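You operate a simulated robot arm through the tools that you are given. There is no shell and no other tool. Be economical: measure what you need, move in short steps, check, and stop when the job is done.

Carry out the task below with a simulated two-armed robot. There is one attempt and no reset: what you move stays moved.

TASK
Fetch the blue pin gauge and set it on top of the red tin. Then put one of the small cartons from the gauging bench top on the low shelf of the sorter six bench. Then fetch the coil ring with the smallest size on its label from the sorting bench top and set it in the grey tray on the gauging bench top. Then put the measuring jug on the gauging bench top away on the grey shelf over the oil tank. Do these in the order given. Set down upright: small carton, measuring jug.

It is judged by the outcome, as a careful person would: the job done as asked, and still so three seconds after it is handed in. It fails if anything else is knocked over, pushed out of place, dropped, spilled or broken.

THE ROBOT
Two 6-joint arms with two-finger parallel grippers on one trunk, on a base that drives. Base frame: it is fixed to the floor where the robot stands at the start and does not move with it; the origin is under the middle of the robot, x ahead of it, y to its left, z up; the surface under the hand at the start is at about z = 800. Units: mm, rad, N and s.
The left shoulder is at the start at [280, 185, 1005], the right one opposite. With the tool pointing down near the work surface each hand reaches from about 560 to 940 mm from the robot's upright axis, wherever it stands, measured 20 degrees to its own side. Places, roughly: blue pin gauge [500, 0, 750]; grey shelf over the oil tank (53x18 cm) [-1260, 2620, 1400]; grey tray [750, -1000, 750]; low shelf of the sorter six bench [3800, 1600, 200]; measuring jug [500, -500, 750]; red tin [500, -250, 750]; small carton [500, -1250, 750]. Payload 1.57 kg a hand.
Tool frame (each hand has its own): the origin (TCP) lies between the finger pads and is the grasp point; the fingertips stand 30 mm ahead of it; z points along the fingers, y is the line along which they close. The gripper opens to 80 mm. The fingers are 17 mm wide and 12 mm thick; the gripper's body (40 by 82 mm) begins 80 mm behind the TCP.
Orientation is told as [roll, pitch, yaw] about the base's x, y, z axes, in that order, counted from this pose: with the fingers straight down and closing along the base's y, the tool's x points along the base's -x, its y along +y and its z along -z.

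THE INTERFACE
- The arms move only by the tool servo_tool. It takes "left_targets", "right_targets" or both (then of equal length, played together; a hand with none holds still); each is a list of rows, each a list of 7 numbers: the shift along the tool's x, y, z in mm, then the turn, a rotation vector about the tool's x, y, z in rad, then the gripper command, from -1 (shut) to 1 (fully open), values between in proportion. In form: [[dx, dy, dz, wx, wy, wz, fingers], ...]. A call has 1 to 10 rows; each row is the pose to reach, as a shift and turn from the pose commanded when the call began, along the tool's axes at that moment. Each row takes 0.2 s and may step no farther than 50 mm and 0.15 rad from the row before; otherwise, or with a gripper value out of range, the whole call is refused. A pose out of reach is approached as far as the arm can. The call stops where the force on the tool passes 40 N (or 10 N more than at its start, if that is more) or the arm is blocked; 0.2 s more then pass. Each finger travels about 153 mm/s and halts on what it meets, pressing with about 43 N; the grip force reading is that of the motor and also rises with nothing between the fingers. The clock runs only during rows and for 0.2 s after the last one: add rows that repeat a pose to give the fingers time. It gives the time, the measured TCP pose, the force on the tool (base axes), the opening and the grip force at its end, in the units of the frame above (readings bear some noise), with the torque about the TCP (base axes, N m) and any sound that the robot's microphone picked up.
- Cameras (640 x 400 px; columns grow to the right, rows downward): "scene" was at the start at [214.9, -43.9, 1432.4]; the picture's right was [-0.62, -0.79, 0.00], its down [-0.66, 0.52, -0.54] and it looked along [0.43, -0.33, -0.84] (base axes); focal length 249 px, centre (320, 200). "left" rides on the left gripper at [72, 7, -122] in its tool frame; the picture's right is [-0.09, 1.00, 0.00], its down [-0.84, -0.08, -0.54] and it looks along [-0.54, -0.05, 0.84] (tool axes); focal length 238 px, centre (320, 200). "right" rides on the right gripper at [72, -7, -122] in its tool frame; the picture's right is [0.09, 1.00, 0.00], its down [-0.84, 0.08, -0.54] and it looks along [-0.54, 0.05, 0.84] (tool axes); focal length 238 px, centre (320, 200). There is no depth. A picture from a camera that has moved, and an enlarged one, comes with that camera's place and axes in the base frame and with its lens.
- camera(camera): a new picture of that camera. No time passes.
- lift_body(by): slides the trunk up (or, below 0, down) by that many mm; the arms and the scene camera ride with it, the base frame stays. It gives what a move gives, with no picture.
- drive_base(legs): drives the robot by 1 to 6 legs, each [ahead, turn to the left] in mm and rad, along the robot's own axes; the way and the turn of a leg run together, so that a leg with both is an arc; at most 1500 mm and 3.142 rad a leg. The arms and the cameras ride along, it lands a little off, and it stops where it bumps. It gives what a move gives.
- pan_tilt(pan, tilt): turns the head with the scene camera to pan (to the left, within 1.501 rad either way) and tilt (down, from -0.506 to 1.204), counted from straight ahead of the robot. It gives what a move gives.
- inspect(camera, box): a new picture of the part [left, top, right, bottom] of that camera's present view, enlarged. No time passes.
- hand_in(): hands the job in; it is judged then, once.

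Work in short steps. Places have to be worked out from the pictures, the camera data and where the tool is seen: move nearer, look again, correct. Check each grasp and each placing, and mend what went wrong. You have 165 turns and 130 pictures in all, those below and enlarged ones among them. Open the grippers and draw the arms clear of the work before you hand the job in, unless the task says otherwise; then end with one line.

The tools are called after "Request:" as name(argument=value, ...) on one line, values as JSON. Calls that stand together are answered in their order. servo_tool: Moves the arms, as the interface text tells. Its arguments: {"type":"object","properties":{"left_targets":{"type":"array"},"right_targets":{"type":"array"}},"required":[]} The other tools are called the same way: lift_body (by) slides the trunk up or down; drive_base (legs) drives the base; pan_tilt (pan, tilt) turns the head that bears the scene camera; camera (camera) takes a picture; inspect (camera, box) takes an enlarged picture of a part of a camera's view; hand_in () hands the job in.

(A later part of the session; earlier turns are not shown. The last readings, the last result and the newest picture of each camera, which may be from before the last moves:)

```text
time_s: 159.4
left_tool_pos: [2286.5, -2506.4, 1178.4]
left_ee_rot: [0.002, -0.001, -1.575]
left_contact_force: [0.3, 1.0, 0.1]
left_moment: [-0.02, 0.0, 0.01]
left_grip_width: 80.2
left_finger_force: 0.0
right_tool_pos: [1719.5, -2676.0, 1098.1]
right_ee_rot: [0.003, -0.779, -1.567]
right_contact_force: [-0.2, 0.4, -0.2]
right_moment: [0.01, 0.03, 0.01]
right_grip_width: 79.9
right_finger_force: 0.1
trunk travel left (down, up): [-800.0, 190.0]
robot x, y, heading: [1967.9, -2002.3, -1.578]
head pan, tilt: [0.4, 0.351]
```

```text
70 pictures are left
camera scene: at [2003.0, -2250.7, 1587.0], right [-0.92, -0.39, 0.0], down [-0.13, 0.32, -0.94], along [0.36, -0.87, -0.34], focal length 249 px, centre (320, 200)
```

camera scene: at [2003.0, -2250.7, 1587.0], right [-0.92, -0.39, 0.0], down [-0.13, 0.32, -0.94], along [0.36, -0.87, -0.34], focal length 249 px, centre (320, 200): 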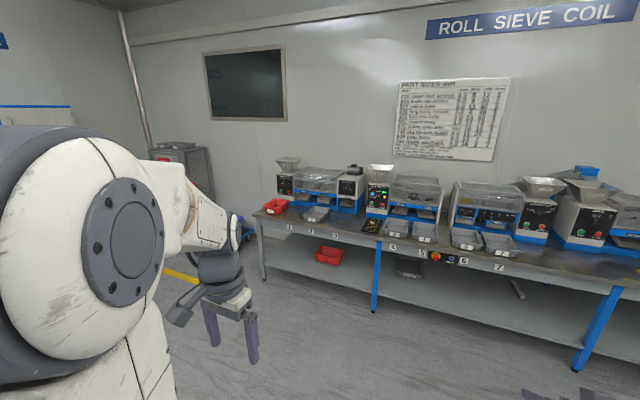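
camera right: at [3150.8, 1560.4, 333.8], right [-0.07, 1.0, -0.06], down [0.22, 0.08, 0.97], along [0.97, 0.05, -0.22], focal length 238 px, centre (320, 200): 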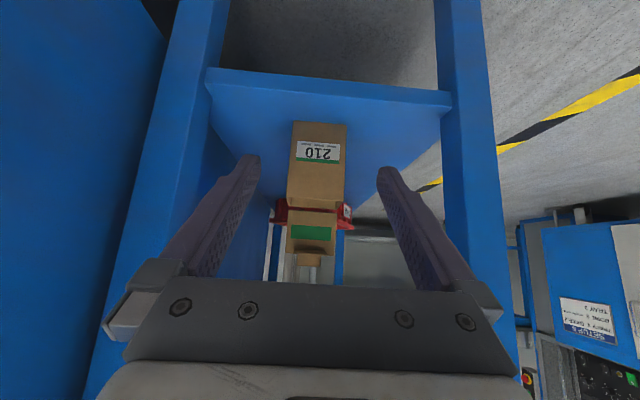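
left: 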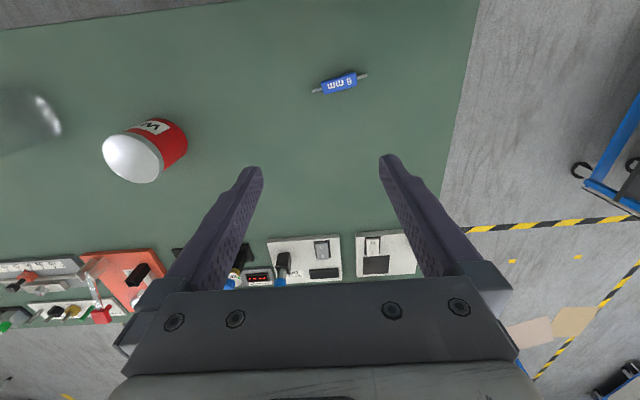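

I'll move to about (650,-2900), facing the coil end of the bench.

Request:
drive_base(legs=[[0, -0.967], [1500, 0], [0, 0.97]])

Request:
pan_tilt(pan=0.0, tilt=0.5)

Request:
camera(camera="scene")

```text
time_s: 171.7
left_tool_pos: [1036.7, -3334.9, 1180.6]
left_ee_rot: [-0.001, -0.002, -1.6]
left_contact_force: [0.4, 0.3, 0.9]
left_moment: [-0.02, 0.01, -0.01]
left_grip_width: 79.7
left_finger_force: 0.0
right_tool_pos: [465.7, -3489.8, 1098.0]
right_ee_rot: [0.002, -0.779, -1.593]
right_contact_force: [-1.1, -0.3, -0.2]
right_moment: [0.03, -0.03, 0.01]
right_grip_width: 80.0
right_finger_force: 0.0
trunk travel left (down, up): [-800.0, 190.0]
robot x, y, heading: [728.0, -2823.1, -1.599]
head pan, tilt: [0.4, 0.351]
```

```text
time_s: 172.5
left_tool_pos: [1037.4, -3334.9, 1179.5]
left_ee_rot: [-0.001, 0.0, -1.601]
left_contact_force: [0.1, 0.6, -0.6]
left_moment: [0.02, -0.05, 0.01]
left_grip_width: 79.7
left_finger_force: 0.1
right_tool_pos: [465.5, -3489.7, 1098.5]
right_ee_rot: [0.002, -0.779, -1.592]
right_contact_force: [0.3, 0.5, 0.2]
right_moment: [-0.02, -0.01, 0.01]
right_grip_width: 79.6
right_finger_force: 0.0
trunk travel left (down, up): [-800.0, 190.0]
robot x, y, heading: [730.8, -2826.0, -1.597]
head pan, tilt: [0.0, 0.499]
```

```text
69 pictures are left
camera scene: at [724.4, -3076.0, 1573.4], right [-1.0, 0.03, 0.0], down [0.01, 0.48, -0.88], along [-0.02, -0.88, -0.48], focal length 249 px, centre (320, 200)
```

scene: 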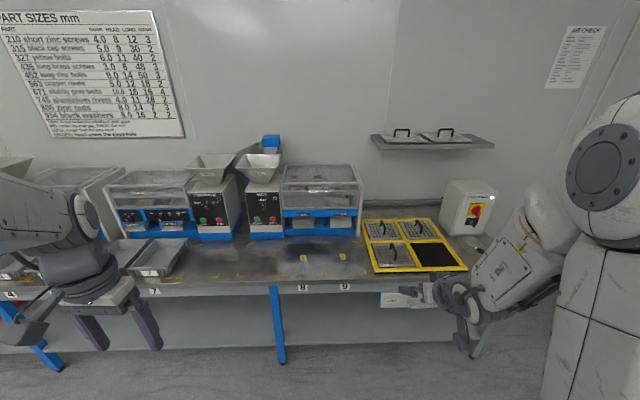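

Request:
inspect(camera="scene", box=[240, 200, 480, 310])

Request:
inspect(camera="scene", box=[100, 150, 300, 300])

```text
2.67 times, centred on (360, 255) of scene
camera zoom: at [724.4, -3076.0, 1573.4], right [-1.0, 0.03, 0.0], down [0.01, 0.48, -0.88], along [-0.02, -0.88, -0.48], focal length 664 px, centre (213, 53)
```

zoom: 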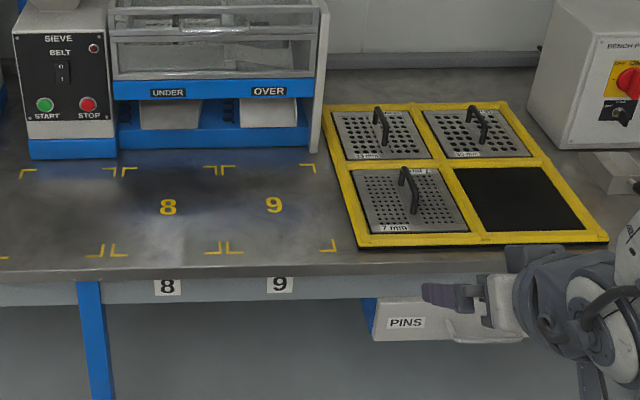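

```text
2.67 times, centred on (200, 225) of scene
camera zoom: at [724.4, -3076.0, 1573.4], right [-1.0, 0.03, 0.0], down [0.01, 0.48, -0.88], along [-0.02, -0.88, -0.48], focal length 664 px, centre (640, 133)
```

zoom: 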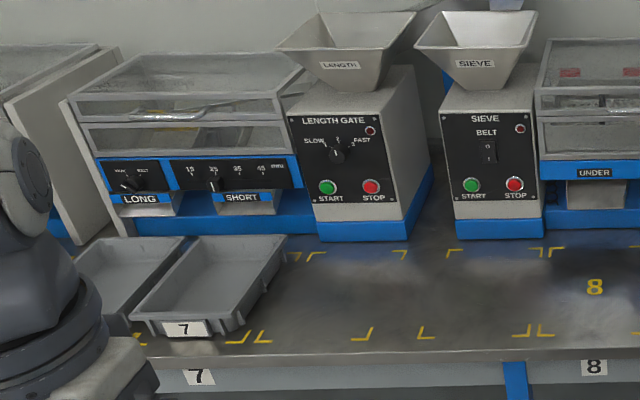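

The small end holds sieves and empty bays, but no coil rings. I'll shift east to view the middle of the bench.

Request:
drive_base(legs=[[0, 1.6], [1050, 0], [0, -1.57]])

Request:
pan_tilt(pan=0.0, tilt=0.5)

Request:
camera(camera="scene")

```text
time_s: 185.6
left_tool_pos: [2121.7, -3301.9, 1178.9]
left_ee_rot: [0.0, 0.0, -1.529]
left_contact_force: [-1.1, 0.4, -0.2]
left_moment: [0.02, -0.03, 0.03]
left_grip_width: 80.1
left_finger_force: 0.0
right_tool_pos: [1563.1, -3494.2, 1098.0]
right_ee_rot: [0.001, -0.779, -1.526]
right_contact_force: [-0.3, 0.0, 0.6]
right_moment: [-0.01, -0.01, 0.05]
right_grip_width: 80.2
right_finger_force: 0.0
trunk travel left (down, up): [-800.0, 190.0]
robot x, y, heading: [1777.3, -2812.1, -1.529]
head pan, tilt: [0.0, 0.499]
```

```text
time_s: 186.2
left_tool_pos: [2121.9, -3300.4, 1179.4]
left_ee_rot: [0.001, 0.001, -1.531]
left_contact_force: [0.7, -0.2, 0.2]
left_moment: [0.01, 0.01, 0.0]
left_grip_width: 80.0
left_finger_force: 0.2
right_tool_pos: [1562.0, -3493.2, 1097.8]
right_ee_rot: [0.002, -0.777, -1.523]
right_contact_force: [0.0, 0.3, 0.3]
right_moment: [0.01, 0.0, 0.01]
right_grip_width: 79.8
right_finger_force: 0.0
trunk travel left (down, up): [-800.0, 190.0]
robot x, y, heading: [1780.6, -2813.1, -1.528]
head pan, tilt: [0.0, 0.499]
```

```text
66 pictures are left
camera scene: at [1791.7, -3064.0, 1573.4], right [-1.0, -0.04, 0.0], down [-0.02, 0.48, -0.88], along [0.04, -0.88, -0.48], focal length 249 px, centre (320, 200)
```

scene: 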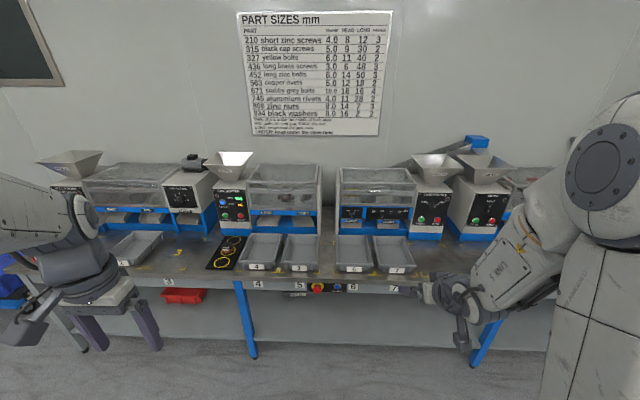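

There's a black pad with rings at about (228,252). I'll zoom in.

Request:
inspect(camera="scene", box=[190, 225, 270, 280])

Request:
inspect(camera="scene", box=[100, 190, 340, 310])

```text
7.27 times, centred on (230, 252) of scene
camera zoom: at [1791.7, -3064.0, 1573.4], right [-1.0, -0.04, 0.0], down [-0.02, 0.48, -0.88], along [0.04, -0.88, -0.48], focal length 1810 px, centre (974, -182)
```

zoom: 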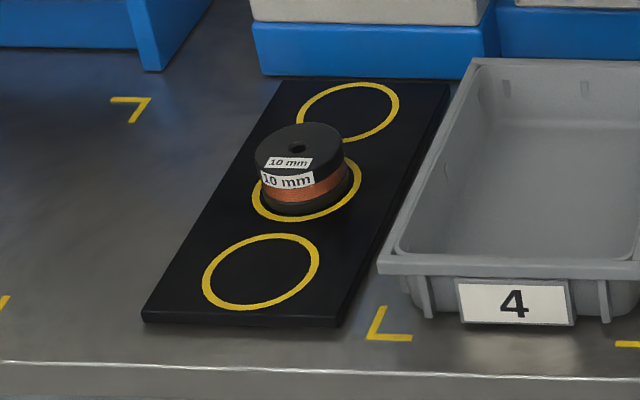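

```text
2.67 times, centred on (220, 250) of scene
camera zoom: at [1791.7, -3064.0, 1573.4], right [-1.0, -0.04, 0.0], down [-0.02, 0.48, -0.88], along [0.04, -0.88, -0.48], focal length 664 px, centre (587, 67)
```

zoom: 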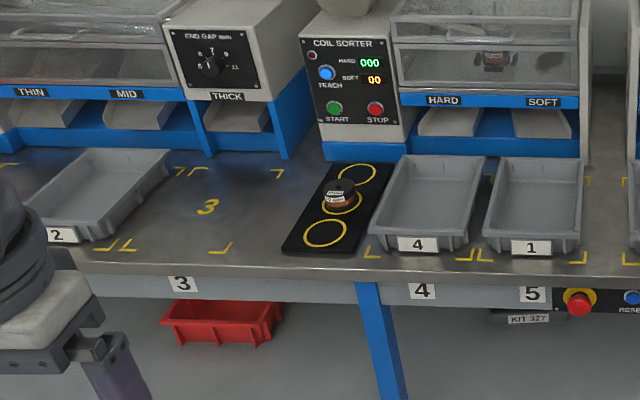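

A coil ring labelled 10 mm sits on the pad, and there may be another behind the coil sorter's clear cover. I'll check for others.

Request:
inspect(camera="scene", box=[245, 160, 325, 220])

Request:
inspect(camera="scene", box=[325, 150, 485, 280])

```text
6.67 times, centred on (285, 190) of scene
camera zoom: at [1791.7, -3064.0, 1573.4], right [-1.0, -0.04, 0.0], down [-0.02, 0.48, -0.88], along [0.04, -0.88, -0.48], focal length 1660 px, centre (553, 267)
```

zoom: 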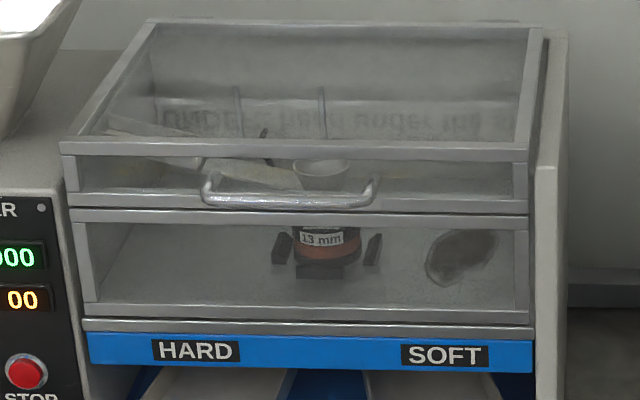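

```text
3.08 times, centred on (405, 215) of scene
camera zoom: at [1791.7, -3064.0, 1573.4], right [-1.0, -0.04, 0.0], down [-0.02, 0.48, -0.88], along [0.04, -0.88, -0.48], focal length 766 px, centre (58, 154)
```

zoom: 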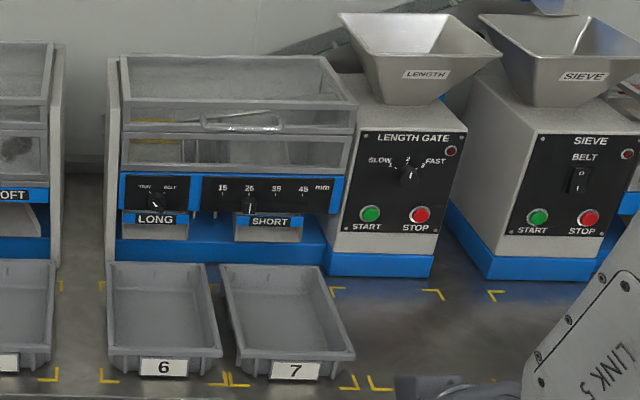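

One 13 mm ring is inside the machine; a third may be elsewhere. I'll check the east part with the left hand's camera.

Request:
camera(camera="left")

Request:
pan_tilt(pan=0.9, tilt=0.45)

Request:
camera(camera="scene")

```text
61 pictures are left
camera left: at [2125.2, -3228.7, 1302.0], right [1.0, -0.05, 0.0], down [-0.04, -0.84, 0.54], along [-0.03, -0.54, -0.84], focal length 238 px, centre (320, 200)
```

left: 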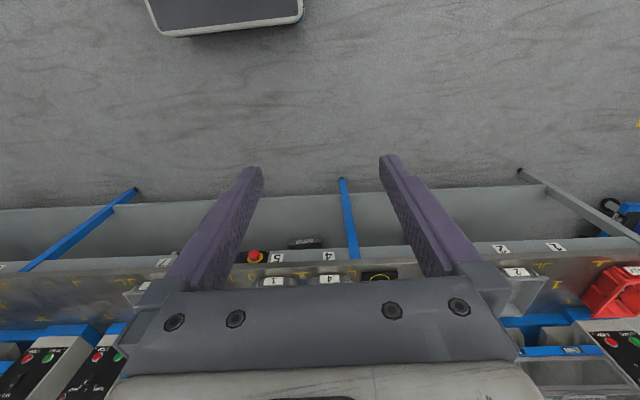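

```text
time_s: 187.4
left_tool_pos: [2122.0, -3300.5, 1179.5]
left_ee_rot: [0.0, 0.002, -1.531]
left_contact_force: [-0.5, 1.0, -0.7]
left_moment: [0.0, -0.03, -0.01]
left_grip_width: 80.1
left_finger_force: 0.1
right_tool_pos: [1562.5, -3494.6, 1098.1]
right_ee_rot: [0.003, -0.779, -1.525]
right_contact_force: [0.2, 0.4, -0.6]
right_moment: [-0.03, -0.02, 0.01]
right_grip_width: 80.0
right_finger_force: 0.1
trunk travel left (down, up): [-800.0, 190.0]
robot x, y, heading: [1782.2, -2812.1, -1.528]
head pan, tilt: [0.901, 0.45]
```

```text
60 pictures are left
camera scene: at [1862.2, -3027.2, 1577.8], right [-0.59, -0.81, 0.0], down [-0.35, 0.26, -0.9], along [0.73, -0.53, -0.44], focal length 249 px, centre (320, 200)
```

scene: 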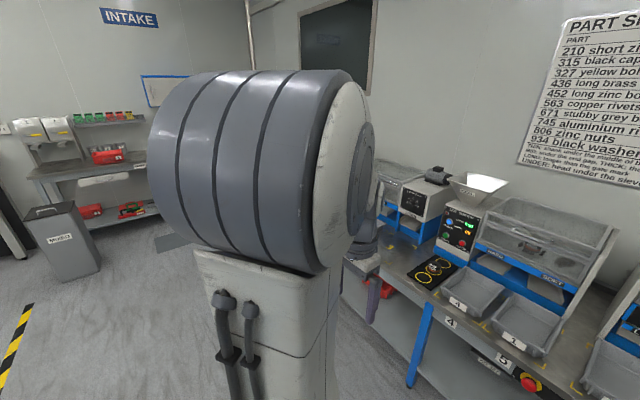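

The bench top works out to z≈705 with its front edge at y≈-3900. The 10 mm ring is near (2315,-4046), about 63 mm in diameter. I'll move nearer, which also opens the view of the east end.

Request:
drive_base(legs=[[0, 0.523], [519, 0], [0, -0.565]])

Request:
servo_tool(left_targets=[[0, 35, -35, 0, 0, 0, 1], [0, 70, -70, 0, 0, 0, 1], [0, 105, -70, 0, 0, 0, 1], [0, 150, -70, 0, 0, 0, 1]])

Request:
pan_tilt(pan=0.45, tilt=0.7)

Request:
camera(camera="scene")

Request:
camera(camera="left")

```text
time_s: 193.5
left_tool_pos: [2391.3, -3749.2, 1180.3]
left_ee_rot: [0.0, -0.001, -1.562]
left_contact_force: [0.4, 0.1, 0.6]
left_moment: [-0.01, 0.02, 0.01]
left_grip_width: 79.9
left_finger_force: 0.1
right_tool_pos: [1824.9, -3923.5, 1099.1]
right_ee_rot: [0.001, -0.777, -1.555]
right_contact_force: [0.1, 0.1, 0.3]
right_moment: [0.04, 0.01, 0.0]
right_grip_width: 80.0
right_finger_force: 0.1
trunk travel left (down, up): [-800.0, 190.0]
robot x, y, heading: [2065.0, -3248.7, -1.567]
head pan, tilt: [0.901, 0.45]
```

```text
time_s: 194.5
left_tool_pos: [2540.1, -3749.4, 1251.4]
left_ee_rot: [0.0, 0.0, -1.564]
left_contact_force: [-0.1, 0.3, -0.9]
left_moment: [-0.01, -0.04, 0.0]
left_grip_width: 80.1
left_finger_force: 0.0
right_tool_pos: [1825.7, -3923.7, 1099.0]
right_ee_rot: [0.001, -0.779, -1.556]
right_contact_force: [-0.3, 0.1, -0.3]
right_moment: [0.03, -0.02, 0.04]
right_grip_width: 80.1
right_finger_force: 0.0
trunk travel left (down, up): [-800.0, 190.0]
robot x, y, heading: [2065.1, -3250.8, -1.562]
head pan, tilt: [0.901, 0.45]
```

```text
time_s: 195.4
left_tool_pos: [2540.3, -3748.0, 1250.4]
left_ee_rot: [-0.001, 0.0, -1.562]
left_contact_force: [0.2, 0.0, 0.1]
left_moment: [0.02, 0.05, 0.01]
left_grip_width: 80.1
left_finger_force: 0.1
right_tool_pos: [1825.0, -3924.2, 1097.8]
right_ee_rot: [0.003, -0.778, -1.554]
right_contact_force: [-0.2, 1.1, 0.0]
right_moment: [-0.01, 0.02, -0.03]
right_grip_width: 79.9
right_finger_force: 0.1
trunk travel left (down, up): [-800.0, 190.0]
robot x, y, heading: [2066.2, -3252.7, -1.563]
head pan, tilt: [0.45, 0.7]
```

```text
59 pictures are left
camera scene: at [2104.9, -3486.9, 1555.7], right [-0.9, -0.44, 0.0], down [-0.29, 0.58, -0.77], along [0.34, -0.69, -0.64], focal length 249 px, centre (320, 200)
```

scene: 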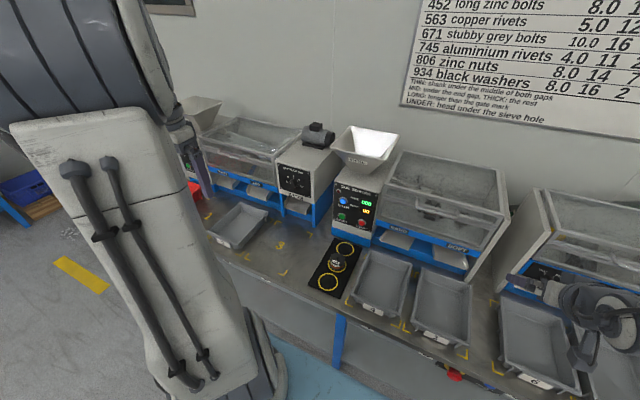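

```text
58 pictures are left
camera left: at [2545.7, -3676.0, 1373.2], right [1.0, -0.08, 0.0], down [-0.07, -0.84, 0.54], along [-0.05, -0.54, -0.84], focal length 238 px, centre (320, 200)
```

left: 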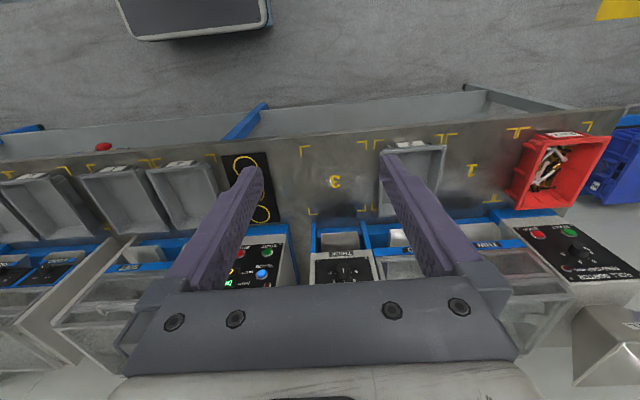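

Request:
inspect(camera="left", box=[500, 110, 640, 220])

Request:
inspect(camera="scene", box=[300, 225, 380, 300])

Request:
inspect(camera="scene", box=[180, 100, 350, 260])

```text
3.64 times, centred on (570, 165) of left
camera zoom: at [2545.7, -3676.0, 1373.2], right [1.0, -0.08, 0.0], down [-0.07, -0.84, 0.54], along [-0.05, -0.54, -0.84], focal length 867 px, centre (-589, 327)
```

zoom: 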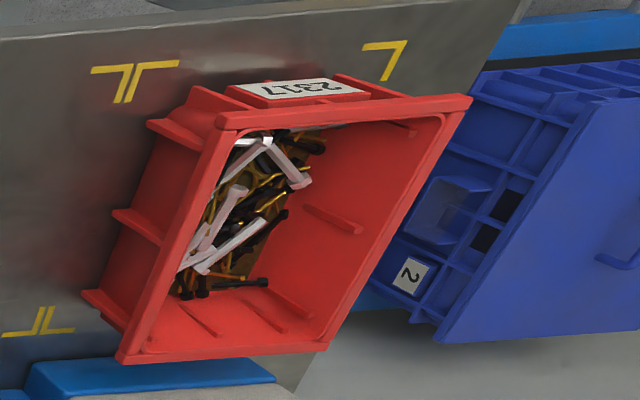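

```text
5.33 times, centred on (340, 262) of scene
camera zoom: at [2104.9, -3486.9, 1555.7], right [-0.9, -0.44, 0.0], down [-0.29, 0.58, -0.77], along [0.34, -0.69, -0.64], focal length 1328 px, centre (213, -133)
```

zoom: 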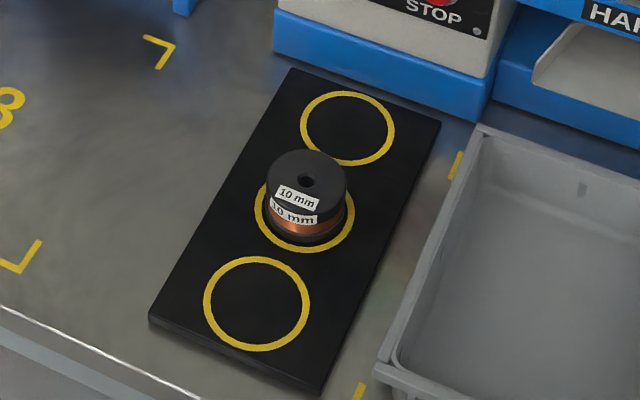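

```text
2.50 times, centred on (265, 180) of scene
camera zoom: at [2104.9, -3486.9, 1555.7], right [-0.9, -0.44, 0.0], down [-0.29, 0.58, -0.77], along [0.34, -0.69, -0.64], focal length 622 px, centre (458, 250)
```

zoom: 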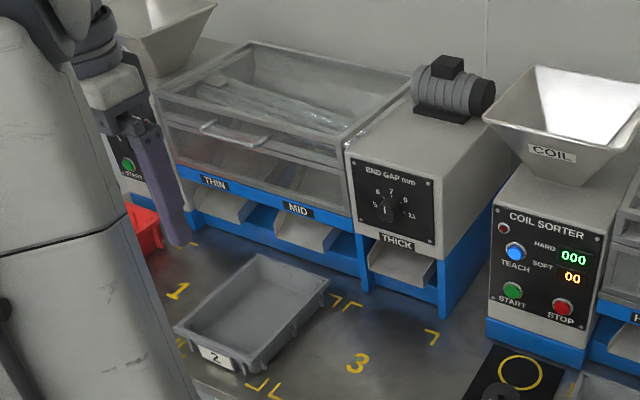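

From the far view, a small dark item sat at the west end beside the power box, near x≈-220, and it could be another coil ring. I'll go check before picking.

Request:
drive_base(legs=[[0, -1.575], [1500, 0], [0, 1.57]])

Request:
pan_tilt(pan=-0.75, tilt=0.6)

Request:
camera(camera="scene")

```text
time_s: 210.5
left_tool_pos: [1038.4, -3791.2, 1251.0]
left_ee_rot: [0.002, 0.0, -1.533]
left_contact_force: [0.2, 0.3, -0.5]
left_moment: [-0.03, -0.01, 0.0]
left_grip_width: 79.8
left_finger_force: 0.1
right_tool_pos: [329.1, -3987.8, 1099.2]
right_ee_rot: [0.003, -0.778, -1.524]
right_contact_force: [-1.4, 0.1, 0.4]
right_moment: [0.01, 0.01, 0.03]
right_grip_width: 79.9
right_finger_force: 0.0
trunk travel left (down, up): [-800.0, 190.0]
robot x, y, heading: [546.0, -3304.4, -1.528]
head pan, tilt: [0.45, 0.7]
```

```text
time_s: 211.9
left_tool_pos: [1039.8, -3791.5, 1249.3]
left_ee_rot: [0.0, 0.002, -1.533]
left_contact_force: [0.7, 0.4, 0.0]
left_moment: [0.01, 0.0, 0.01]
left_grip_width: 80.1
left_finger_force: 0.2
right_tool_pos: [328.9, -3988.6, 1097.9]
right_ee_rot: [0.002, -0.779, -1.526]
right_contact_force: [0.3, 0.4, -0.5]
right_moment: [0.0, 0.03, 0.02]
right_grip_width: 80.0
right_finger_force: 0.1
trunk travel left (down, up): [-800.0, 190.0]
robot x, y, heading: [549.4, -3306.2, -1.533]
head pan, tilt: [-0.75, 0.6]
```

```text
54 pictures are left
camera scene: at [498.4, -3535.2, 1564.3], right [-0.76, 0.65, 0.0], down [0.37, 0.43, -0.83], along [-0.54, -0.62, -0.57], focal length 249 px, centre (320, 200)
```

scene: 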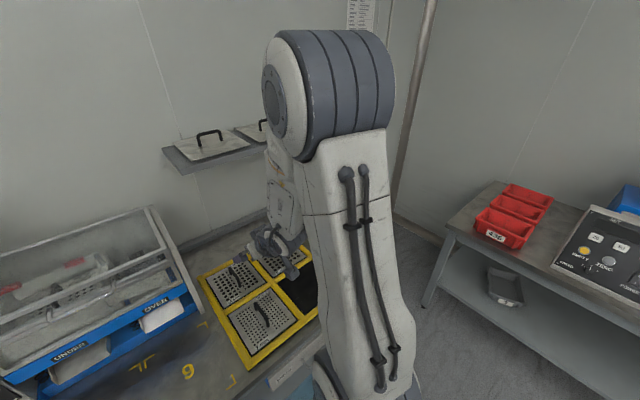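

The arm blocks the view. I'll turn the right hand downward, shift it west, and use its camera.

Request:
servo_tool(right_targets=[[0, -25, -20, 0, 0.13, 0, 1], [0, -50, -40, 0, 0.26, 0, 1], [0, -75, -60, 0, 0.39, 0, 1], [0, -100, -80, 0, 0.52, 0, 1], [0, -125, -100, 0, 0.65, 0, 1], [0, -150, -110, 0, 0.779, 0, 1]])

Request:
camera(camera="right")

```text
time_s: 213.3
left_tool_pos: [1039.9, -3790.9, 1251.7]
left_ee_rot: [0.001, 0.0, -1.534]
left_contact_force: [0.7, 0.4, -0.6]
left_moment: [-0.03, 0.01, 0.02]
left_grip_width: 80.1
left_finger_force: 0.1
right_tool_pos: [177.0, -3917.6, 1177.0]
right_ee_rot: [-0.001, 0.004, -1.526]
right_contact_force: [-0.3, 0.1, 0.5]
right_moment: [-0.02, -0.02, -0.04]
right_grip_width: 79.9
right_finger_force: 0.0
right hand out of reach, approached as far as the arm can: row 2
trunk travel left (down, up): [-800.0, 190.0]
robot x, y, heading: [551.4, -3306.9, -1.531]
head pan, tilt: [-0.75, 0.6]
```

```text
53 pictures are left
camera right: at [165.4, -3846.3, 1298.5], right [0.99, 0.14, 0.0], down [0.12, -0.83, 0.54], along [0.07, -0.53, -0.84], focal length 238 px, centre (320, 200)
```

right: 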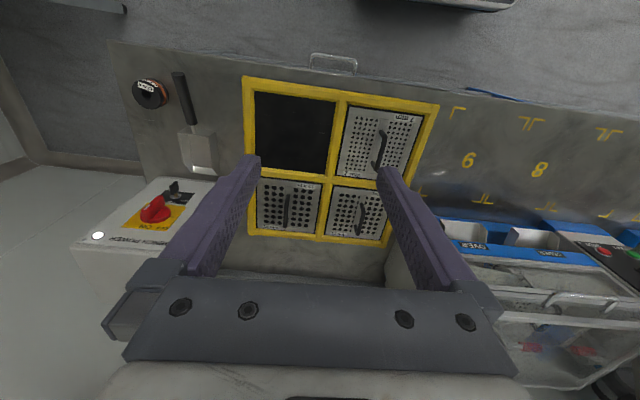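

There's a coil ring at the west end at (150,93). I'll read its label.

Request:
inspect(camera="right", box=[110, 60, 220, 130])

```text
5.71 times, centred on (165, 95) of right
camera zoom: at [165.4, -3846.3, 1298.5], right [0.99, 0.14, 0.0], down [0.12, -0.83, 0.54], along [0.07, -0.53, -0.84], focal length 1362 px, centre (1206, 800)
```

zoom: 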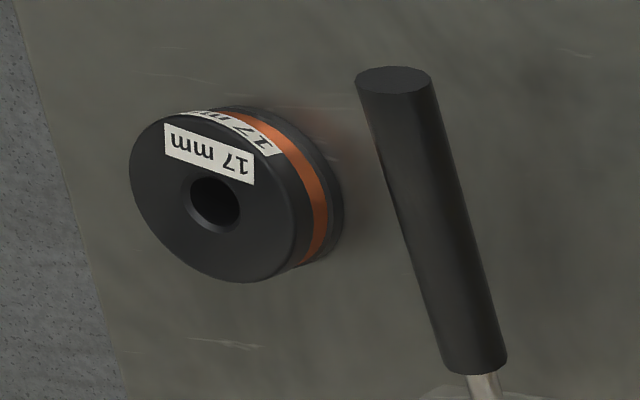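

That one is 17 mm, so the rings are 10 on the pad, 13 in the machine and 17 here. The 10 mm ring is the one to take, so I'll drive back to it.

Request:
drive_base(legs=[[0, 1.53], [1500, 0], [0, -1.57]])

Request:
camera(camera="left")

```text
time_s: 228.3
left_tool_pos: [2511.4, -3786.1, 1251.0]
left_ee_rot: [-0.002, -0.001, -1.564]
left_contact_force: [0.1, 0.0, -0.8]
left_moment: [-0.01, 0.0, 0.01]
left_grip_width: 80.1
left_finger_force: 0.1
right_tool_pos: [1645.1, -3886.3, 1176.5]
right_ee_rot: [0.002, -0.001, -1.553]
right_contact_force: [-0.7, 1.0, 0.3]
right_moment: [-0.01, 0.0, -0.01]
right_grip_width: 79.9
right_finger_force: 0.0
trunk travel left (down, up): [-800.0, 190.0]
robot x, y, heading: [2037.0, -3289.4, -1.563]
head pan, tilt: [-0.75, 0.6]
```

```text
51 pictures are left
camera left: at [2517.2, -3715.2, 1373.1], right [1.0, -0.09, 0.0], down [-0.07, -0.84, 0.54], along [-0.05, -0.54, -0.84], focal length 238 px, centre (320, 200)
```

left: 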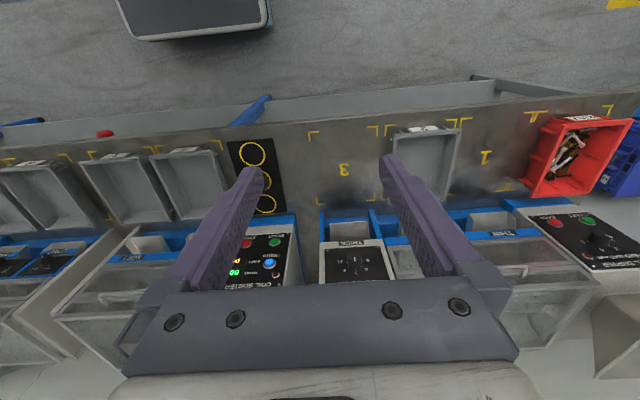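

I'll bring the left hand near the pad for a close look.

Request:
servo_tool(left_targets=[[-24, -28, 21, 0, 0, 0, 1], [-47, -56, 43, 0, 0, 0, 1], [-70, -84, 64, 0, 0, 0, 1], [-94, -112, 86, 0, 0, 0, 1], [-117, -140, 107, 0, 0, 0, 1], [-141, -168, 129, 0, 0, 0, 1], [-164, -196, 150, 0, 0, 0, 1], [-164, -196, 150, 0, 0, 0, 1]])

Request:
camera(camera="left")

```text
time_s: 230.1
left_tool_pos: [2318.1, -3954.0, 1101.7]
left_ee_rot: [0.0, 0.001, -1.564]
left_contact_force: [-0.1, 0.4, -0.6]
left_moment: [-0.01, 0.01, -0.02]
left_grip_width: 79.9
left_finger_force: 0.0
right_tool_pos: [1645.7, -3886.2, 1176.2]
right_ee_rot: [0.001, 0.002, -1.554]
right_contact_force: [0.9, 0.0, -0.3]
right_moment: [0.0, 0.01, -0.01]
right_grip_width: 79.9
right_finger_force: 0.0
trunk travel left (down, up): [-800.0, 190.0]
robot x, y, heading: [2036.5, -3289.3, -1.56]
head pan, tilt: [-0.75, 0.6]
```

```text
50 pictures are left
camera left: at [2322.8, -3881.6, 1223.3], right [1.0, -0.08, 0.0], down [-0.07, -0.84, 0.54], along [-0.05, -0.54, -0.84], focal length 238 px, centre (320, 200)
```

left: 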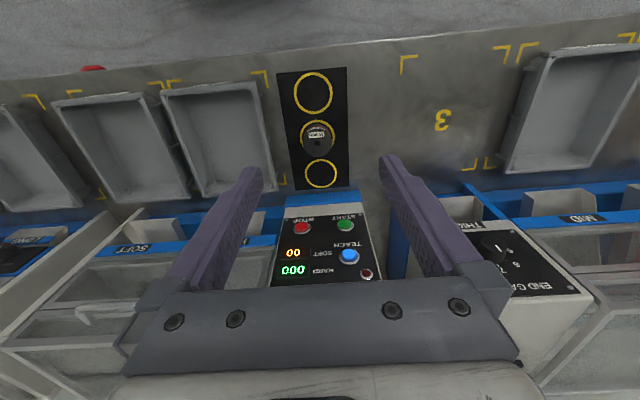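

Triangulating puts the ring top centre at about (2301,-4038,775). I'll move above it and descend partway.

Request:
servo_tool(left_targets=[[-42, -8, 10, 0, 0, 0, 1], [-84, -16, 20, 0, 0, 0, 1], [-84, -16, 65, 0, 0, 0, 1], [-84, -16, 110, 0, 0, 0, 1], [-84, -16, 155, 0, 0, 0, 1], [-84, -16, 185, 0, 0, 0, 1], [-84, -16, 185, 0, 0, 0, 1]])

Request:
camera(camera="left")

```text
time_s: 231.7
left_tool_pos: [2300.2, -4037.5, 915.7]
left_ee_rot: [-0.001, 0.002, -1.565]
left_contact_force: [0.1, 0.0, -0.8]
left_moment: [-0.01, -0.03, -0.01]
left_grip_width: 80.0
left_finger_force: 0.0
right_tool_pos: [1646.5, -3886.5, 1176.1]
right_ee_rot: [0.001, 0.003, -1.554]
right_contact_force: [0.0, -0.4, -0.4]
right_moment: [-0.01, 0.02, 0.02]
right_grip_width: 80.2
right_finger_force: 0.0
trunk travel left (down, up): [-800.0, 190.0]
robot x, y, heading: [2037.5, -3286.7, -1.567]
head pan, tilt: [-0.75, 0.6]
```

```text
49 pictures are left
camera left: at [2305.9, -3965.2, 1038.3], right [1.0, -0.09, 0.0], down [-0.07, -0.84, 0.54], along [-0.05, -0.54, -0.84], focal length 238 px, centre (320, 200)
```

left: 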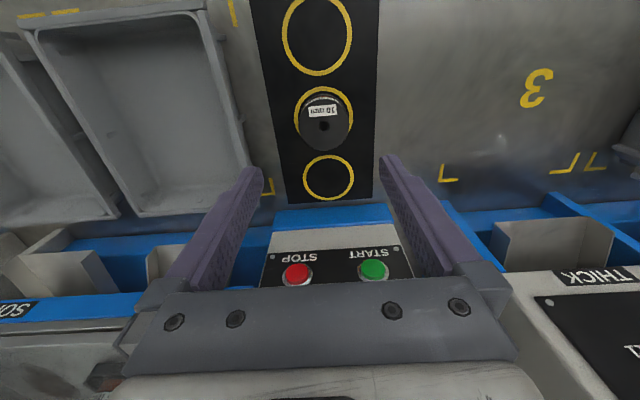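

I refine the ring to (2303,-4043), top z≈750, diameter about 57. I'll descend closer and check.

Request:
servo_tool(left_targets=[[-6, 3, 40, 0, 0, 0, 1], [-6, 3, 80, 0, 0, 0, 1], [-6, 3, 120, 0, 0, 0, 1], [-6, 3, 120, 0, 0, 0, 1]])

Request:
camera(camera="left")

```text
time_s: 232.7
left_tool_pos: [2303.5, -4044.1, 795.4]
left_ee_rot: [-0.001, 0.0, -1.565]
left_contact_force: [0.3, -0.5, -0.1]
left_moment: [-0.01, 0.0, 0.02]
left_grip_width: 79.8
left_finger_force: 0.1
right_tool_pos: [1645.2, -3886.5, 1176.7]
right_ee_rot: [0.004, 0.002, -1.555]
right_contact_force: [0.2, 0.1, 0.3]
right_moment: [0.01, -0.01, -0.02]
right_grip_width: 80.0
right_finger_force: 0.1
trunk travel left (down, up): [-800.0, 190.0]
robot x, y, heading: [2040.0, -3291.2, -1.559]
head pan, tilt: [-0.75, 0.6]
```

```text
48 pictures are left
camera left: at [2308.7, -3971.6, 917.4], right [1.0, -0.09, 0.0], down [-0.07, -0.84, 0.54], along [-0.05, -0.54, -0.84], focal length 238 px, centre (320, 200)
```

left: 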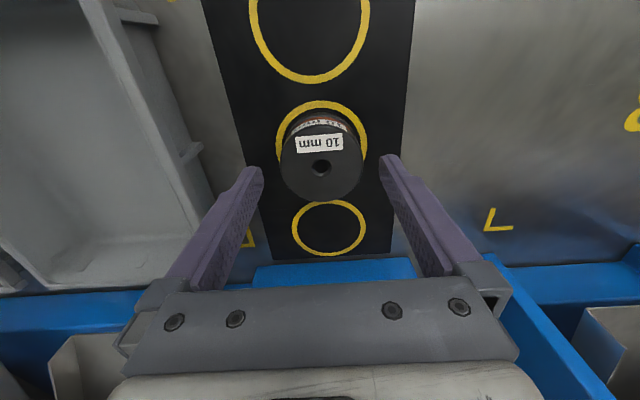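

The ring is centred between the fingers, with its top at z≈770 and y≈-4039. I'll adjust, descend so the tips straddle most of it, and close.

Request:
servo_tool(left_targets=[[5, 0, 0, 0, 0, 0, 1], [5, 0, 15, 0, 0, 0, 1], [5, 0, 32, 0, 0, 0, 1], [5, 0, 32, 0, 0, 0, 0.4], [5, 0, 32, 0, 0, 0, -1], [5, 0, 32, 0, 0, 0, -1]])

Request:
camera(camera="left")

```text
time_s: 234.1
left_tool_pos: [2302.7, -4038.5, 762.9]
left_ee_rot: [0.0, 0.002, -1.563]
left_contact_force: [0.1, 0.9, 0.1]
left_moment: [0.02, 0.0, -0.01]
left_grip_width: 57.5
left_finger_force: 42.9
right_tool_pos: [1645.2, -3887.7, 1176.9]
right_ee_rot: [0.003, 0.003, -1.554]
right_contact_force: [-0.1, 0.0, -0.8]
right_moment: [-0.03, 0.0, 0.0]
right_grip_width: 80.1
right_finger_force: 0.1
trunk travel left (down, up): [-800.0, 190.0]
robot x, y, heading: [2038.1, -3284.8, -1.564]
head pan, tilt: [-0.75, 0.6]
```

```text
47 pictures are left
camera left: at [2308.9, -3965.4, 885.0], right [1.0, -0.09, 0.0], down [-0.07, -0.84, 0.54], along [-0.05, -0.54, -0.84], focal length 238 px, centre (320, 200)
```

left: 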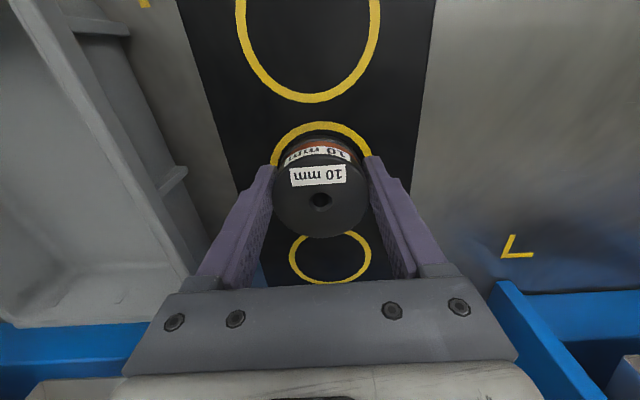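

Gripped at 57.5 mm. I'll lift straight up and retract.

Request:
servo_tool(left_targets=[[0, 0, -25, 0, 0, 0, -1], [0, 0, -70, 0, 0, 0, -1], [0, 0, -118, 0, 0, 0, -1], [0, 0, -166, 0, 0, 0, -1], [0, 0, -214, 0, 0, 0, -1], [0, 0, -260, 0, 0, 0, -1], [45, 0, -270, 0, 0, 0, -1], [90, 0, -280, 0, 0, 0, -1], [135, 0, -290, 0, 0, 0, -1], [180, 0, -300, 0, 0, 0, -1]])

Request:
camera(camera="left")

```text
time_s: 236.3
left_tool_pos: [2303.7, -3857.1, 1061.2]
left_ee_rot: [0.0, 0.001, -1.564]
left_contact_force: [-0.1, -0.3, -2.0]
left_moment: [0.03, 0.02, 0.02]
left_grip_width: 56.9
left_finger_force: 42.7
right_tool_pos: [1644.1, -3886.7, 1176.2]
right_ee_rot: [0.001, 0.003, -1.556]
right_contact_force: [-0.2, 0.3, -0.1]
right_moment: [0.0, -0.02, 0.0]
right_grip_width: 79.7
right_finger_force: 0.1
trunk travel left (down, up): [-800.0, 190.0]
robot x, y, heading: [2040.5, -3288.9, -1.565]
head pan, tilt: [-0.75, 0.6]
```

```text
46 pictures are left
camera left: at [2309.1, -3785.3, 1184.6], right [1.0, -0.09, 0.0], down [-0.07, -0.84, 0.54], along [-0.05, -0.54, -0.84], focal length 238 px, centre (320, 200)
```

left: 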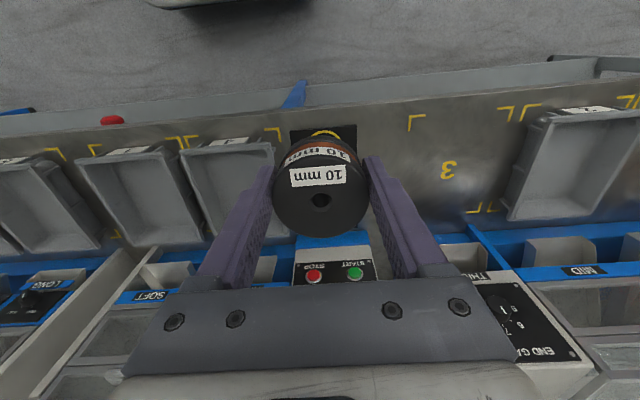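

The ring is held firmly. I'll raise the trunk, back off and route around the bench's south end into the west aisle, so both the tray and the jug are reachable from there.

Request:
lift_body(by=150)

Request:
drive_base(legs=[[-300, 0], [0, -1.577], [1500, 0], [0, -0.78]])

Request:
pan_tilt(pan=0.0, tilt=0.5)

Request:
camera(camera="scene")

```text
time_s: 238.0
left_tool_pos: [2303.8, -3858.5, 1211.7]
left_ee_rot: [-0.001, 0.001, -1.564]
left_contact_force: [0.3, 0.0, -1.4]
left_moment: [-0.01, 0.01, 0.01]
left_grip_width: 57.1
left_finger_force: 42.9
right_tool_pos: [1645.4, -3888.1, 1325.7]
right_ee_rot: [0.0, 0.001, -1.556]
right_contact_force: [-0.4, 0.5, 0.1]
right_moment: [-0.01, 0.0, -0.02]
right_grip_width: 80.1
right_finger_force: 0.0
trunk travel left (down, up): [-950.0, 40.0]
robot x, y, heading: [2035.2, -3289.5, -1.565]
head pan, tilt: [-0.75, 0.6]
```

```text
time_s: 253.0
left_tool_pos: [-51.0, -2750.8, 1212.8]
left_ee_rot: [0.001, -0.001, 2.338]
left_contact_force: [0.8, 0.3, -1.4]
left_moment: [0.01, 0.01, 0.03]
left_grip_width: 57.3
left_finger_force: 42.8
right_tool_pos: [405.1, -2275.8, 1326.2]
right_ee_rot: [0.003, -0.001, 2.346]
right_contact_force: [-0.5, -0.1, -0.5]
right_moment: [-0.04, 0.01, -0.02]
right_grip_width: 80.0
right_finger_force: 0.0
trunk travel left (down, up): [-950.0, 40.0]
robot x, y, heading: [531.4, -2977.7, 2.333]
head pan, tilt: [-0.75, 0.6]
```

```text
time_s: 254.1
left_tool_pos: [-51.2, -2749.7, 1212.5]
left_ee_rot: [0.0, 0.0, 2.337]
left_contact_force: [-0.1, -0.4, -3.0]
left_moment: [-0.04, -0.05, 0.03]
left_grip_width: 57.2
left_finger_force: 43.2
right_tool_pos: [403.9, -2276.6, 1327.0]
right_ee_rot: [0.001, 0.001, 2.346]
right_contact_force: [0.8, -0.5, 0.3]
right_moment: [0.01, 0.0, 0.04]
right_grip_width: 79.8
right_finger_force: 0.1
trunk travel left (down, up): [-950.0, 40.0]
robot x, y, heading: [530.1, -2977.9, 2.338]
head pan, tilt: [0.0, 0.499]
```

```text
45 pictures are left
camera scene: at [358.9, -2799.0, 1723.3], right [0.72, 0.69, 0.0], down [0.33, -0.35, -0.88], along [-0.61, 0.63, -0.48], focal length 249 px, centre (320, 200)
```

scene: 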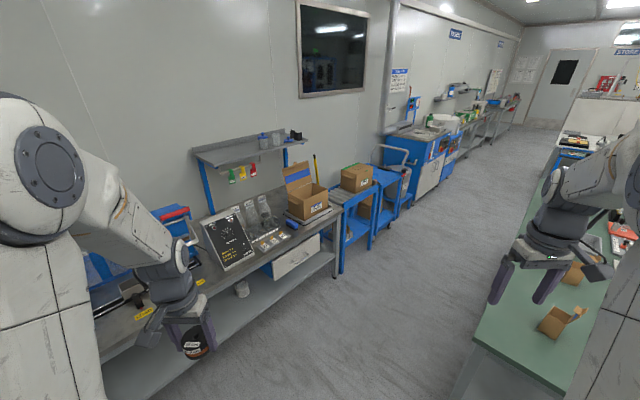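

The aisle is clear. I'll proceed diagonally into it, then north to about y=-900.

Request:
drive_base(legs=[[1003, 0], [0, -0.766], [700, 0]])

Request:
camera(camera="scene")

```text
time_s: 264.8
left_tool_pos: [-408.4, -979.7, 1212.9]
left_ee_rot: [-0.001, 0.0, 1.556]
left_contact_force: [-0.1, 0.2, -1.2]
left_moment: [-0.01, 0.03, 0.02]
left_grip_width: 57.3
left_finger_force: 43.0
right_tool_pos: [249.8, -964.5, 1327.0]
right_ee_rot: [0.002, 0.0, 1.564]
right_contact_force: [-0.3, -0.5, -0.3]
right_moment: [0.01, -0.01, -0.02]
right_grip_width: 80.3
right_finger_force: 0.0
trunk travel left (down, up): [-950.0, 40.0]
robot x, y, heading: [-156.1, -1554.0, 1.553]
head pan, tilt: [0.0, 0.499]
```

```text
44 pictures are left
camera scene: at [-151.0, -1303.5, 1723.3], right [1.0, -0.02, 0.0], down [-0.01, -0.48, -0.88], along [0.01, 0.88, -0.48], focal length 249 px, centre (320, 200)
```

scene: 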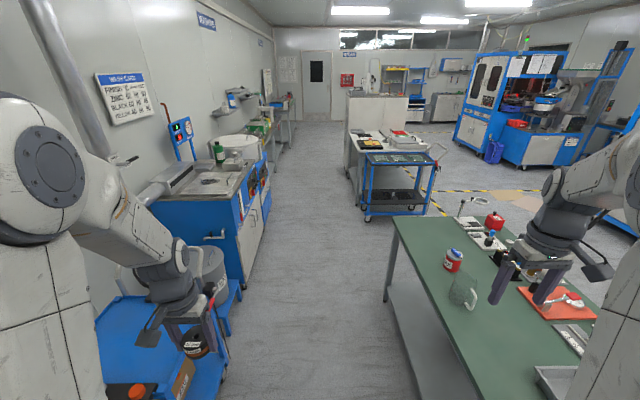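

All clear. I'll continue 640 north, turn to face the tray, and look.

Request:
drive_base(legs=[[640, 0], [0, -2.01]])

Request:
pan_tilt(pan=0.3, tilt=0.85)

Request:
camera(camera="scene")

Request:
camera(camera="left")

```text
time_s: 273.2
left_tool_pos: [483.9, -954.9, 1212.4]
left_ee_rot: [0.0, -0.002, -0.486]
left_contact_force: [0.2, 0.2, -2.8]
left_moment: [0.05, 0.01, -0.03]
left_grip_width: 57.1
left_finger_force: 42.7
right_tool_pos: [199.4, -1547.7, 1327.0]
right_ee_rot: [0.002, 0.002, -0.477]
right_contact_force: [0.3, 0.8, 0.7]
right_moment: [-0.04, -0.03, 0.0]
right_grip_width: 79.9
right_finger_force: 0.0
trunk travel left (down, up): [-950.0, 40.0]
robot x, y, heading: [-140.3, -917.5, -0.484]
head pan, tilt: [0.0, 0.499]
```

```text
time_s: 274.1
left_tool_pos: [483.1, -953.5, 1212.0]
left_ee_rot: [-0.001, 0.001, -0.484]
left_contact_force: [-0.1, -0.8, -1.9]
left_moment: [0.02, 0.02, -0.01]
left_grip_width: 57.2
left_finger_force: 43.2
right_tool_pos: [200.3, -1547.2, 1325.8]
right_ee_rot: [0.001, 0.0, -0.477]
right_contact_force: [0.6, -0.3, 0.3]
right_moment: [0.02, -0.02, 0.01]
right_grip_width: 80.0
right_finger_force: 0.1
trunk travel left (down, up): [-950.0, 40.0]
robot x, y, heading: [-142.1, -922.7, -0.486]
head pan, tilt: [0.3, 0.85]
```

```text
43 pictures are left
camera scene: at [75.8, -1010.4, 1693.4], right [-0.19, -0.98, 0.0], down [-0.74, 0.14, -0.66], along [0.65, -0.12, -0.75], focal length 249 px, centre (320, 200)
```

scene: 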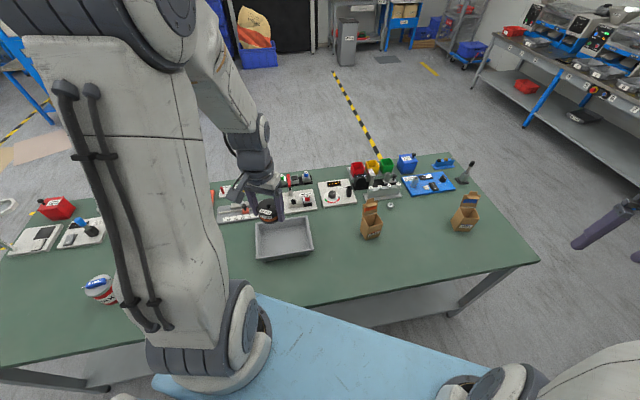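

```text
42 pictures are left
camera left: at [423.1, -914.9, 1334.6], right [0.55, 0.84, 0.0], down [0.7, -0.46, 0.54], along [0.45, -0.3, -0.84], focal length 238 px, centre (320, 200)
```

left: 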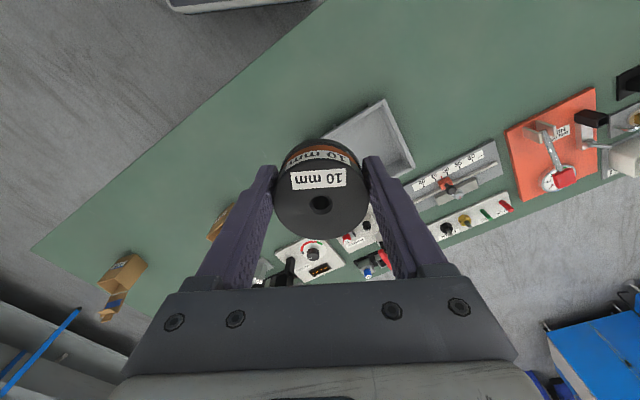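

The tray centre is about (645,-965). I'll move the ring above it and look again.

Request:
servo_tool(left_targets=[[-30, 13, 32, 0, 0, 0, -1], [-60, 26, 64, 0, 0, 0, -1], [-89, 40, 96, 0, 0, 0, -1], [-119, 53, 128, 0, 0, 0, -1], [-148, 66, 160, 0, 0, 0, -1], [-148, 66, 200, 0, 0, 0, -1], [-148, 66, 240, 0, 0, 0, -1], [-148, 66, 260, 0, 0, 0, -1]])

Request:
camera(camera="left")

Request:
inspect(camera="scene", box=[220, 180, 340, 280])

```text
time_s: 275.9
left_tool_pos: [646.0, -965.1, 951.3]
left_ee_rot: [-0.001, 0.0, -0.485]
left_contact_force: [-0.8, 0.3, -2.2]
left_moment: [0.03, 0.0, 0.04]
left_grip_width: 57.3
left_finger_force: 42.7
right_tool_pos: [199.9, -1548.8, 1328.3]
right_ee_rot: [0.003, 0.001, -0.477]
right_contact_force: [0.2, 1.2, 1.4]
right_moment: [0.0, -0.02, 0.03]
right_grip_width: 79.9
right_finger_force: 0.1
trunk travel left (down, up): [-950.0, 40.0]
robot x, y, heading: [-143.2, -919.1, -0.486]
head pan, tilt: [0.3, 0.85]
```

```text
41 pictures are left
camera left: at [584.6, -924.9, 1074.2], right [0.55, 0.84, 0.0], down [0.7, -0.46, 0.54], along [0.45, -0.3, -0.84], focal length 238 px, centre (320, 200)
```

left: 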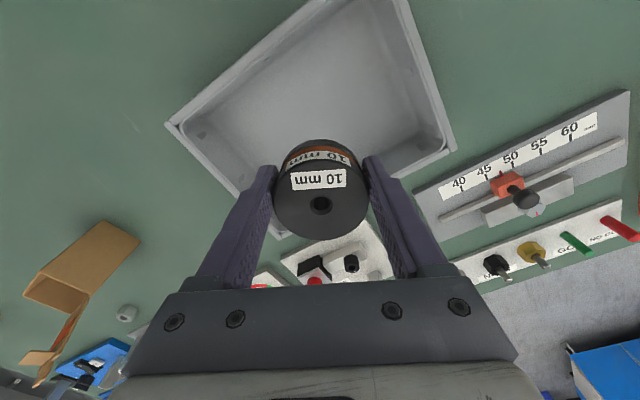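

```text
4.00 times, centred on (280, 230) of scene
camera zoom: at [76.0, -1010.4, 1693.3], right [-0.18, -0.98, 0.0], down [-0.74, 0.14, -0.66], along [0.65, -0.12, -0.75], focal length 996 px, centre (480, 80)
```

zoom: 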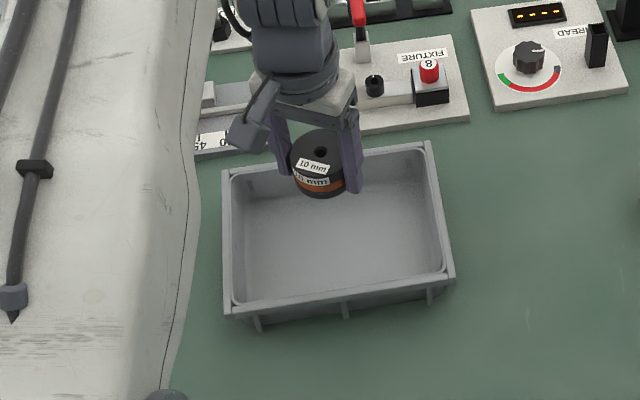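

The tray centre is confirmed at (643,-967), directly under the ring. I'll descend gently.

Request:
servo_tool(left_targets=[[2, 0, 40, 0, 0, 0, -1], [2, 0, 80, 0, 0, 0, -1], [2, 0, 100, 0, 0, 0, -1], [2, 0, 104, 0, 0, 0, -1], [2, 0, 108, 0, 0, 0, -1], [2, 0, 108, 0, 0, 0, -1]])

Request:
inspect(camera="scene", box=[220, 180, 340, 280])

```text
time_s: 277.2
left_tool_pos: [644.4, -963.6, 842.0]
left_ee_rot: [0.0, 0.001, -0.484]
left_contact_force: [0.5, -0.2, -1.7]
left_moment: [0.0, 0.01, -0.01]
left_grip_width: 56.9
left_finger_force: 43.0
right_tool_pos: [198.1, -1547.8, 1326.2]
right_ee_rot: [0.001, 0.002, -0.476]
right_contact_force: [0.2, -0.5, 0.5]
right_moment: [0.0, 0.01, 0.01]
right_grip_width: 79.9
right_finger_force: 0.1
trunk travel left (down, up): [-950.0, 40.0]
robot x, y, heading: [-147.9, -918.7, -0.484]
head pan, tilt: [0.3, 0.85]
```

```text
4.00 times, centred on (280, 230) of scene
camera zoom: at [75.8, -1010.4, 1693.3], right [-0.18, -0.98, 0.0], down [-0.74, 0.14, -0.66], along [0.65, -0.12, -0.75], focal length 996 px, centre (480, 80)
```

zoom: 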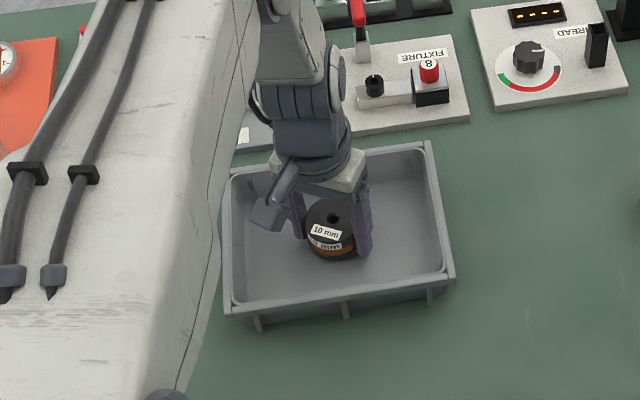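

Nearly down. I'll lower in 2 mm steps until contact.

Request:
servo_tool(left_targets=[[0, 0, 2, 0, 0, 0, -1], [0, 0, 4, 0, 0, 0, -1], [0, 0, 6, 0, 0, 0, -1], [0, 0, 6, 0, 0, 0, -1]])

```text
time_s: 278.2
left_tool_pos: [645.1, -963.4, 836.9]
left_ee_rot: [-0.001, 0.0, -0.486]
left_contact_force: [-0.2, 0.1, -2.9]
left_moment: [0.01, 0.03, 0.05]
left_grip_width: 57.1
left_finger_force: 42.6
right_tool_pos: [198.9, -1548.2, 1326.9]
right_ee_rot: [0.002, 0.001, -0.476]
right_contact_force: [-0.2, 0.2, -0.3]
right_moment: [0.0, 0.0, 0.0]
right_grip_width: 79.9
right_finger_force: 0.0
trunk travel left (down, up): [-950.0, 40.0]
robot x, y, heading: [-142.5, -918.9, -0.488]
head pan, tilt: [0.3, 0.85]
```

Request:
servo_tool(left_targets=[[0, 0, 2, 0, 0, 0, -1], [0, 0, 3, 0, 0, 0, -1], [0, 0, 4, 0, 0, 0, -1], [0, 0, 5, 0, 0, 0, -1]])

```text
time_s: 279.2
left_tool_pos: [644.9, -963.9, 835.4]
left_ee_rot: [0.003, -0.003, -0.483]
left_contact_force: [-3.5, 4.7, 24.3]
left_moment: [-0.16, 0.36, -0.02]
left_grip_width: 57.2
left_finger_force: 42.8
right_tool_pos: [198.5, -1547.8, 1327.4]
right_ee_rot: [0.002, -0.001, -0.476]
right_contact_force: [-0.3, -0.1, 0.3]
right_moment: [-0.01, -0.01, 0.0]
right_grip_width: 80.1
right_finger_force: 0.0
trunk travel left (down, up): [-950.0, 40.0]
robot x, y, heading: [-142.6, -921.5, -0.48]
head pan, tilt: [0.3, 0.85]
```

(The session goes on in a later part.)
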